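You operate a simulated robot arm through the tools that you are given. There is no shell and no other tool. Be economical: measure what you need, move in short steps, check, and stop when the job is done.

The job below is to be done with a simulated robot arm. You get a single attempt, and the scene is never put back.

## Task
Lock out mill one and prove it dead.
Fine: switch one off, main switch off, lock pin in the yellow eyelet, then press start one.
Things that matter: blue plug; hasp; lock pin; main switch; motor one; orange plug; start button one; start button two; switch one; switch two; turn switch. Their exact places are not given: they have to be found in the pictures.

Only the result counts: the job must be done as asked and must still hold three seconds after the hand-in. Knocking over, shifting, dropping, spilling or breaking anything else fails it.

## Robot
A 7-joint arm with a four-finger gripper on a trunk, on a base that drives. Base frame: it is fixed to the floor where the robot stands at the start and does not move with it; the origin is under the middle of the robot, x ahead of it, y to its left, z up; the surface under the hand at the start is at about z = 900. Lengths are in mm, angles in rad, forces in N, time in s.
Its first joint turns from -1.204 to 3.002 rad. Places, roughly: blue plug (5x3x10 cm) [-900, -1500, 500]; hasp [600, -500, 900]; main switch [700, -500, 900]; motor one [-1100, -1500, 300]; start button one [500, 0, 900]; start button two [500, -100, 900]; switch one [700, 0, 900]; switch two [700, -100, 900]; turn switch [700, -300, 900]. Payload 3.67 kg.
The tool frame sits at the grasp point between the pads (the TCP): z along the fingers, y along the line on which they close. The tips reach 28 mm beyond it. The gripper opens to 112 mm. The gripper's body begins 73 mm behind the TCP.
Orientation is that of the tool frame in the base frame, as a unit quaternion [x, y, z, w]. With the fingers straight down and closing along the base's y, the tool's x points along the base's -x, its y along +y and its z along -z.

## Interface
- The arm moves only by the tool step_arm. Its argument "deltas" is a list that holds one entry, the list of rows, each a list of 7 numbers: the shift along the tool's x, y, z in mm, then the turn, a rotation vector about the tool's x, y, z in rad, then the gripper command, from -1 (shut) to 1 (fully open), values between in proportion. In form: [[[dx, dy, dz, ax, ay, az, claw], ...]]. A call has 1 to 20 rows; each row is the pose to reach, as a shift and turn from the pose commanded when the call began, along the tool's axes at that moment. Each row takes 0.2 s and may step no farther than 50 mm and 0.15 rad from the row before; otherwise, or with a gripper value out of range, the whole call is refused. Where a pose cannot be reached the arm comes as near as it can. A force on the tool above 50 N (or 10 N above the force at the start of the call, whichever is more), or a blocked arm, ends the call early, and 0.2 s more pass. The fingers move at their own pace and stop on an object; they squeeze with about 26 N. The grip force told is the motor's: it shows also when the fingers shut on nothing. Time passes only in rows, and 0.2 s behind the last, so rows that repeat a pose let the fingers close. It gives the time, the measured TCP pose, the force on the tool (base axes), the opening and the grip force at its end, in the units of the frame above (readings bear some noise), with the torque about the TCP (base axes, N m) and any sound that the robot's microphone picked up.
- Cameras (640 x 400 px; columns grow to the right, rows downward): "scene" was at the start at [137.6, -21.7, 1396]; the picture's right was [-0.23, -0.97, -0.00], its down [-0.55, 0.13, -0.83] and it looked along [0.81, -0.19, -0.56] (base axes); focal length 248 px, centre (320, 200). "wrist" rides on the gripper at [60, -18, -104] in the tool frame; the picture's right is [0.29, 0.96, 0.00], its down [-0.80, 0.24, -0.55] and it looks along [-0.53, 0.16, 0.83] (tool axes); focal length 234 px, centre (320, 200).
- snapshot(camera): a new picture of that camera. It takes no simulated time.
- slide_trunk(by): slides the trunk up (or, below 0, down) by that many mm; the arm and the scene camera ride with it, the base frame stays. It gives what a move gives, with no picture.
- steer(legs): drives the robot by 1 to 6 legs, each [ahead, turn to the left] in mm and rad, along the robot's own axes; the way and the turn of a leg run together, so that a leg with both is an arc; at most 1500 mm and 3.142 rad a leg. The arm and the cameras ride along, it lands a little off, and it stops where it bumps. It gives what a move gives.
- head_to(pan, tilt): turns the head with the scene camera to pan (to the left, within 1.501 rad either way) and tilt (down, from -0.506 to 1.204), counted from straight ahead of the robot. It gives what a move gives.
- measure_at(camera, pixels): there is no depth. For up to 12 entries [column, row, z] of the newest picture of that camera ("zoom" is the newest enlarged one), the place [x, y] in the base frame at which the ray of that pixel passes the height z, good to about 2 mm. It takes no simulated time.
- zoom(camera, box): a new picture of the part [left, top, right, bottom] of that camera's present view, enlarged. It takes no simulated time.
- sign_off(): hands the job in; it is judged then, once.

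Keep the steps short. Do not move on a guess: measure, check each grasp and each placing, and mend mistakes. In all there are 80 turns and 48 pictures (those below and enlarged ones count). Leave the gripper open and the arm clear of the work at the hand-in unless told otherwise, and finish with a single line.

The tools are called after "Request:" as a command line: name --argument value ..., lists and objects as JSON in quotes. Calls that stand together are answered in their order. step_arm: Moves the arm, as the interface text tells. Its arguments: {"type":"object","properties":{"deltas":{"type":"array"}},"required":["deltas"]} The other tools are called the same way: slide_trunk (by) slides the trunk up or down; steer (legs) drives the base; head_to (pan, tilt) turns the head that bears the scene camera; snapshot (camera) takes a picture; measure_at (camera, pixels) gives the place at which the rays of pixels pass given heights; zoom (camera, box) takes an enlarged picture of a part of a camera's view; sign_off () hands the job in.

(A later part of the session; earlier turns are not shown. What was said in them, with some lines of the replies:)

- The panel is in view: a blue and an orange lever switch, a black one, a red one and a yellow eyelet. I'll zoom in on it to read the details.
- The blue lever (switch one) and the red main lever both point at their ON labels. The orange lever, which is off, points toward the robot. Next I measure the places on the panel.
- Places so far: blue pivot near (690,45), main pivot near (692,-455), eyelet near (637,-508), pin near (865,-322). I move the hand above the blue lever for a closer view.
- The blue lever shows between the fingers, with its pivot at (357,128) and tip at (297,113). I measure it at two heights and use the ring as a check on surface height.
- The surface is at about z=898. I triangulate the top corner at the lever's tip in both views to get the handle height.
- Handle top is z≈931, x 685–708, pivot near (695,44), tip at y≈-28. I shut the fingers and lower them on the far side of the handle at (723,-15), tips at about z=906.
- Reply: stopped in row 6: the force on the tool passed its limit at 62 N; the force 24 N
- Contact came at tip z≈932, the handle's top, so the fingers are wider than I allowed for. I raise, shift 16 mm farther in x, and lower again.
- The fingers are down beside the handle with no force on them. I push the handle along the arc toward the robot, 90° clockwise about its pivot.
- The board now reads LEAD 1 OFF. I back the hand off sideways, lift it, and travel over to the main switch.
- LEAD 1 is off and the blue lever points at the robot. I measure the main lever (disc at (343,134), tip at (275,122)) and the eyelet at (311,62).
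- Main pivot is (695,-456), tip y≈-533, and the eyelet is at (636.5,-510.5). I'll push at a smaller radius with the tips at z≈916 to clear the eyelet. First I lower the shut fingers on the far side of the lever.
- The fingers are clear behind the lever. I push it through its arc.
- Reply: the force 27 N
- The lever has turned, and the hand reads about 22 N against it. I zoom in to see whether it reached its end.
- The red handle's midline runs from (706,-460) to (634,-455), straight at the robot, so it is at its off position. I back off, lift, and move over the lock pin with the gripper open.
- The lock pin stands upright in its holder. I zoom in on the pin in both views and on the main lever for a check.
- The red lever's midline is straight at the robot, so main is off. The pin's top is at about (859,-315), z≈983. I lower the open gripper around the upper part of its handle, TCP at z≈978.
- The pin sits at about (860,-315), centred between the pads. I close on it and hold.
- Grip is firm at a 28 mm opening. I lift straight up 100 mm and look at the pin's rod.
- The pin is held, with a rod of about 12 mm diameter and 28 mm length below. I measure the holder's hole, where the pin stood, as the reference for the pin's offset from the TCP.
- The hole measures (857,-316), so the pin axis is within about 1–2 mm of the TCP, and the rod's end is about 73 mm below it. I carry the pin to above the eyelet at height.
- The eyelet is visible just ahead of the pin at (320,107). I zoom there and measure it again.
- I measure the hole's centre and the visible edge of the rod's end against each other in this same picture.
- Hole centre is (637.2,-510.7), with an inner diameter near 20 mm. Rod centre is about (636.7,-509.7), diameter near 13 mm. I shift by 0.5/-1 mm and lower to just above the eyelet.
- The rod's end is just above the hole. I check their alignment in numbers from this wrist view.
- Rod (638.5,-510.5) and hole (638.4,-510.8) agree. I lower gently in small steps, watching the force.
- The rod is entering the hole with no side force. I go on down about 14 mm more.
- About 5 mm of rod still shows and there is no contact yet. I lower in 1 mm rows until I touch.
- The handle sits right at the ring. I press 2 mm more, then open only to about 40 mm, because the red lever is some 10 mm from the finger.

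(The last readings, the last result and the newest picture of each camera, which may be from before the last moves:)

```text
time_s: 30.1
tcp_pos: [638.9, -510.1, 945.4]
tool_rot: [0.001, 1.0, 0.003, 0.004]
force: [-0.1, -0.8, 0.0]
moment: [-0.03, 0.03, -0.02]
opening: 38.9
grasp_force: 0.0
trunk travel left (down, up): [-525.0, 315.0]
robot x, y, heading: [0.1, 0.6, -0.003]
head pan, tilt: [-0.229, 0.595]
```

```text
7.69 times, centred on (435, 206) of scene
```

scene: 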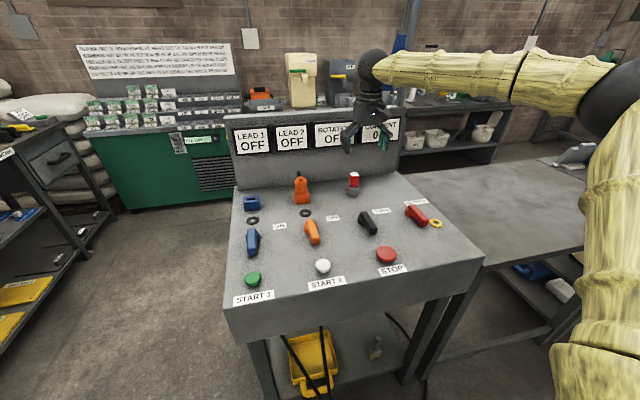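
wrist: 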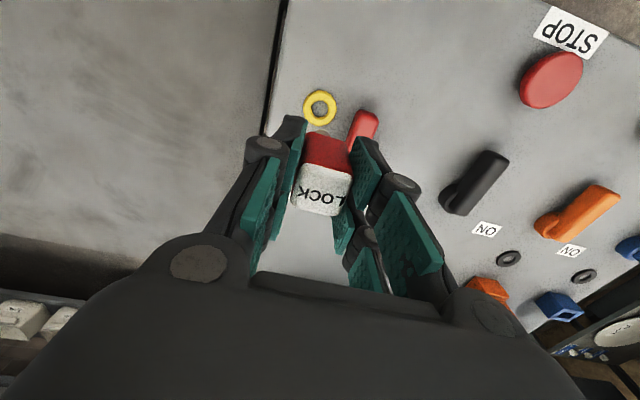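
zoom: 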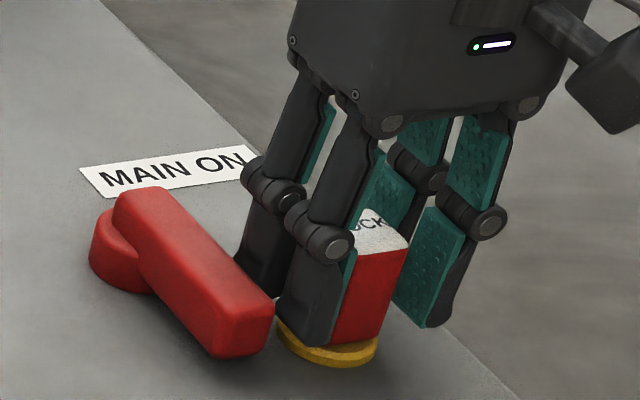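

The pin is free and standing in the eyelet. I lift straight up, clear of it, and then travel toward start button one.

Request:
step_arm --deltas '[[[0, 0, -15, 0, 0, 0, -0.3], [0, 0, -40, 0, 0, 0, -0.3], [0, 0, -85, 0, 0, 0, -0.3], [0, 0, -130, 0, 0, 0, -0.3], [8, 40, -140, 0, 0, 0, 0], [16, 88, -140, 0, 0, 0, 0.5], [24, 136, -140, 0, 0, 0, 1], [32, 184, -140, 0, 0, 0, 1], [40, 232, -140, 0, 0, 0, 1], [48, 280, -140, 0, 0, 0, 1], [56, 328, -140, 0, 0, 0, 1], [64, 376, -140, 0, 0, 0, 1], [72, 424, -140, 0, 0, 0, 1], [80, 472, -140, 0, 0, 0, 1], [88, 518, -140, 0, 0, 0, 1], [96, 555, -140, 0, 0, 0, 1], [96, 555, -140, 0, 0, 0, 1]]]'

Request:
snapshot --camera "wrist"

Request:
snapshot --camera "scene"

Request:
zoom --camera "scene" --box '[390, 180, 460, 240]'

```text
time_s: 33.7
tcp_pos: [543.0, 44.0, 1089.4]
tool_rot: [0.001, 1.0, 0.003, 0.004]
force: [0.1, -0.9, 0.6]
moment: [0.01, -0.01, -0.02]
opening: 112.5
grasp_force: 0.0
trunk travel left (down, up): [-525.0, 315.0]
robot x, y, heading: [-0.4, -0.2, -0.003]
head pan, tilt: [-0.229, 0.595]
```

```text
10 pictures are left
```

wrist: 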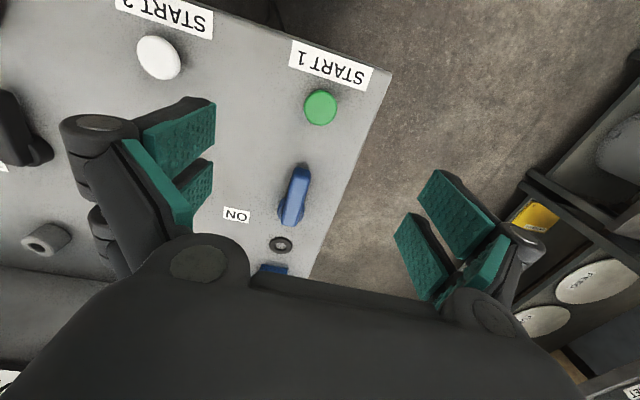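

```text
9 pictures are left
```

scene: 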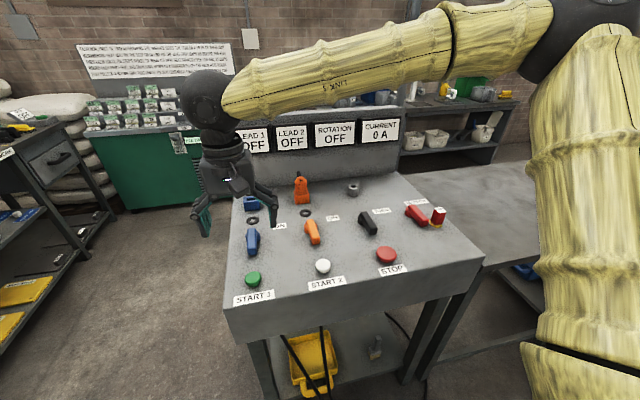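

```text
6.67 times, centred on (425, 210) of scene
```

zoom: 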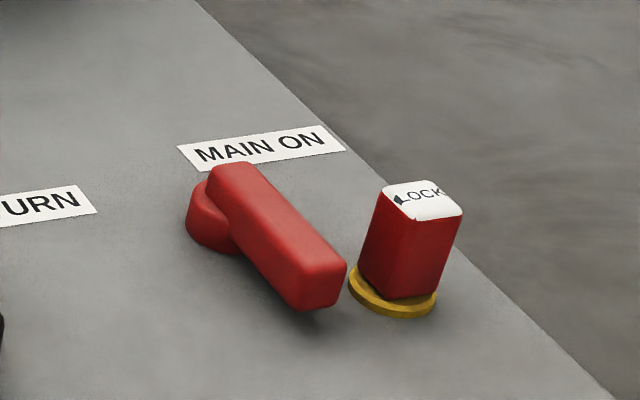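

The pin stands fully seated in the yellow eyelet. I measure the green button, seen at (320,107) in the wrist view and (253,278) in the scene.

Request:
measure_at --camera "wrist" --pixels '[[320, 106, 910], [320, 106, 920], [320, 106, 930]]'

Request:
measure_at --camera "scene" --pixels '[[253, 277, 910], [253, 277, 920], [253, 277, 930]]'

```text
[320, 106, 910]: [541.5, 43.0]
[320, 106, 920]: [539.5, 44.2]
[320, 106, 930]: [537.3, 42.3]
```

```text
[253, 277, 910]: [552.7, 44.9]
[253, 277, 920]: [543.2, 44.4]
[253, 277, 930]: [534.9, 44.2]
```

The button is at (539.5,44), top at about z=922. I shut the fingers and lower them to just above it.

Request:
step_arm --deltas '[[[3.5, 0, 0, 0, 0, 0, -1], [3.5, 0, 40, 0, 0, 0, -1], [3.5, 0, 80, 0, 0, 0, -1], [3.5, 0, 110, 0, 0, 0, -1], [3.5, 0, 128, 0, 0, 0, -1], [3.5, 0, 128, 0, 0, 0, -1]]]'

Request:
zoom --camera "scene" --box '[210, 210, 310, 310]'

```text
time_s: 35.1
tcp_pos: [539.9, 47.0, 961.4]
tool_rot: [0.001, 1.0, 0.004, 0.004]
force: [0.2, -0.7, -0.6]
moment: [-0.01, -0.04, -0.01]
opening: 0.0
grasp_force: 26.2
trunk travel left (down, up): [-525.0, 315.0]
robot x, y, heading: [-1.1, -0.6, -0.003]
head pan, tilt: [-0.229, 0.595]
```

```text
4.00 times, centred on (260, 260) of scene
```

zoom: 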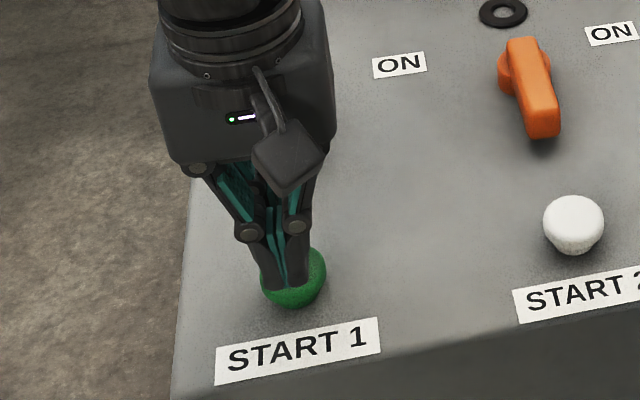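

The closed fingertips are right above the green button. I press down in 2–3 mm rows until it resists.

Request:
step_arm --deltas '[[[0, -1, 4, 0, 0, 0, -1], [0, -1, 8, 0, 0, 0, -1], [0, -1, 11, 0, 0, 0, -1], [0, -1, 14, 0, 0, 0, -1], [0, -1, 17, 0, 0, 0, -1], [0, -1, 20, 0, 0, 0, -1], [0, -1, 20, 0, 0, 0, -1]]]'

Request:
zoom --camera "scene" --box '[210, 210, 310, 310]'

```text
time_s: 36.7
tcp_pos: [540.0, 43.5, 942.3]
tool_rot: [0.001, 1.0, 0.003, 0.004]
force: [0.7, 0.7, 4.8]
moment: [-0.02, 0.06, 0.02]
opening: 5.9
grasp_force: 36.0
trunk travel left (down, up): [-525.0, 315.0]
robot x, y, heading: [2.7, 0.6, 0.002]
head pan, tilt: [-0.229, 0.595]
```

```text
4.00 times, centred on (260, 260) of scene
```

zoom: 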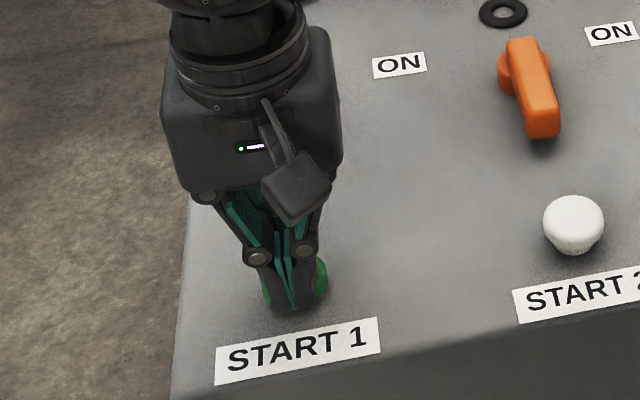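

It is now pressing at about 5 N with a springy feel. I press farther, to the button's end of travel.

Request:
step_arm --deltas '[[[0, 0, 2, 0, 0, 0, -1], [0, 0, 4, 0, 0, 0, -1], [0, 0, 6, 0, 0, 0, -1], [0, 0, 8, 0, 0, 0, -1], [0, 0, 8, 0, 0, 0, -1]]]'

```text
time_s: 37.7
tcp_pos: [541.4, 45.1, 939.9]
tool_rot: [0.001, 1.0, 0.005, 0.009]
force: [-7.0, -6.3, 33.8]
moment: [-0.17, 0.65, 0.08]
opening: 6.1
grasp_force: 36.1
trunk travel left (down, up): [-525.0, 315.0]
robot x, y, heading: [3.2, 0.1, -0.001]
head pan, tilt: [-0.229, 0.595]
stopped in row 4: the force on the tool passed its limit at 53 N (the readings are from after the stop); the commanded pose is now the measured one
```

The button is at its hard stop, with more than 50 N and then 34 N held on it. I lift off, open the gripper and clear the arm to the side.

Request:
step_arm --deltas '[[[0, 0, -10, 0, 0, 0, -1], [0, 0, -35, 0, 0, 0, -1], [0, 0, -80, 0, 0, 0, -1], [0, 0, -125, 0, 0, 0, -1], [0, 0, -170, 0, 0, 0, 0], [0, 0, -215, 0, 0, 0, 1], [0, 0, -250, 0, 0, 0, 1], [20, -40, -250, 0, 0, 0, 1], [40, -80, -250, 0, 0, 0, 1], [40, -120, -250, 0, 0, 0, 1], [40, -120, -250, 0, 0, 0, 1]]]'

Request:
snapshot --camera "scene"

```text
time_s: 40.1
tcp_pos: [498.1, -75.6, 1184.0]
tool_rot: [0.001, 1.0, 0.004, 0.007]
force: [0.6, 0.6, 0.8]
moment: [-0.05, -0.01, 0.0]
opening: 112.0
grasp_force: 0.1
trunk travel left (down, up): [-525.0, 315.0]
robot x, y, heading: [-0.9, 0.2, -0.001]
head pan, tilt: [-0.229, 0.595]
```

```text
5 pictures are left
```

scene: 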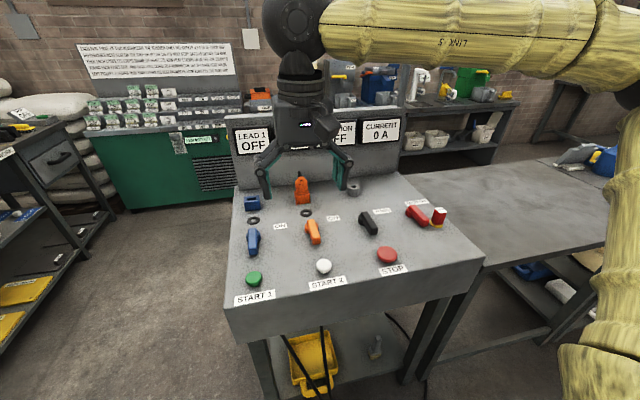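

LEAD 1 reads OFF and the current 0 A. The pin is in the eyelet, both levers are off, start one was pressed with no response, and the arm is clear and open. I hand in.

Request:
sign_off

```text
The job is handed in.
```

Mill one is locked out: switch one and the main switch are off, the lock pin is seated in the yellow eyelet, and pressing start one to its stop left LEAD 1 at OFF and the current at 0 A.
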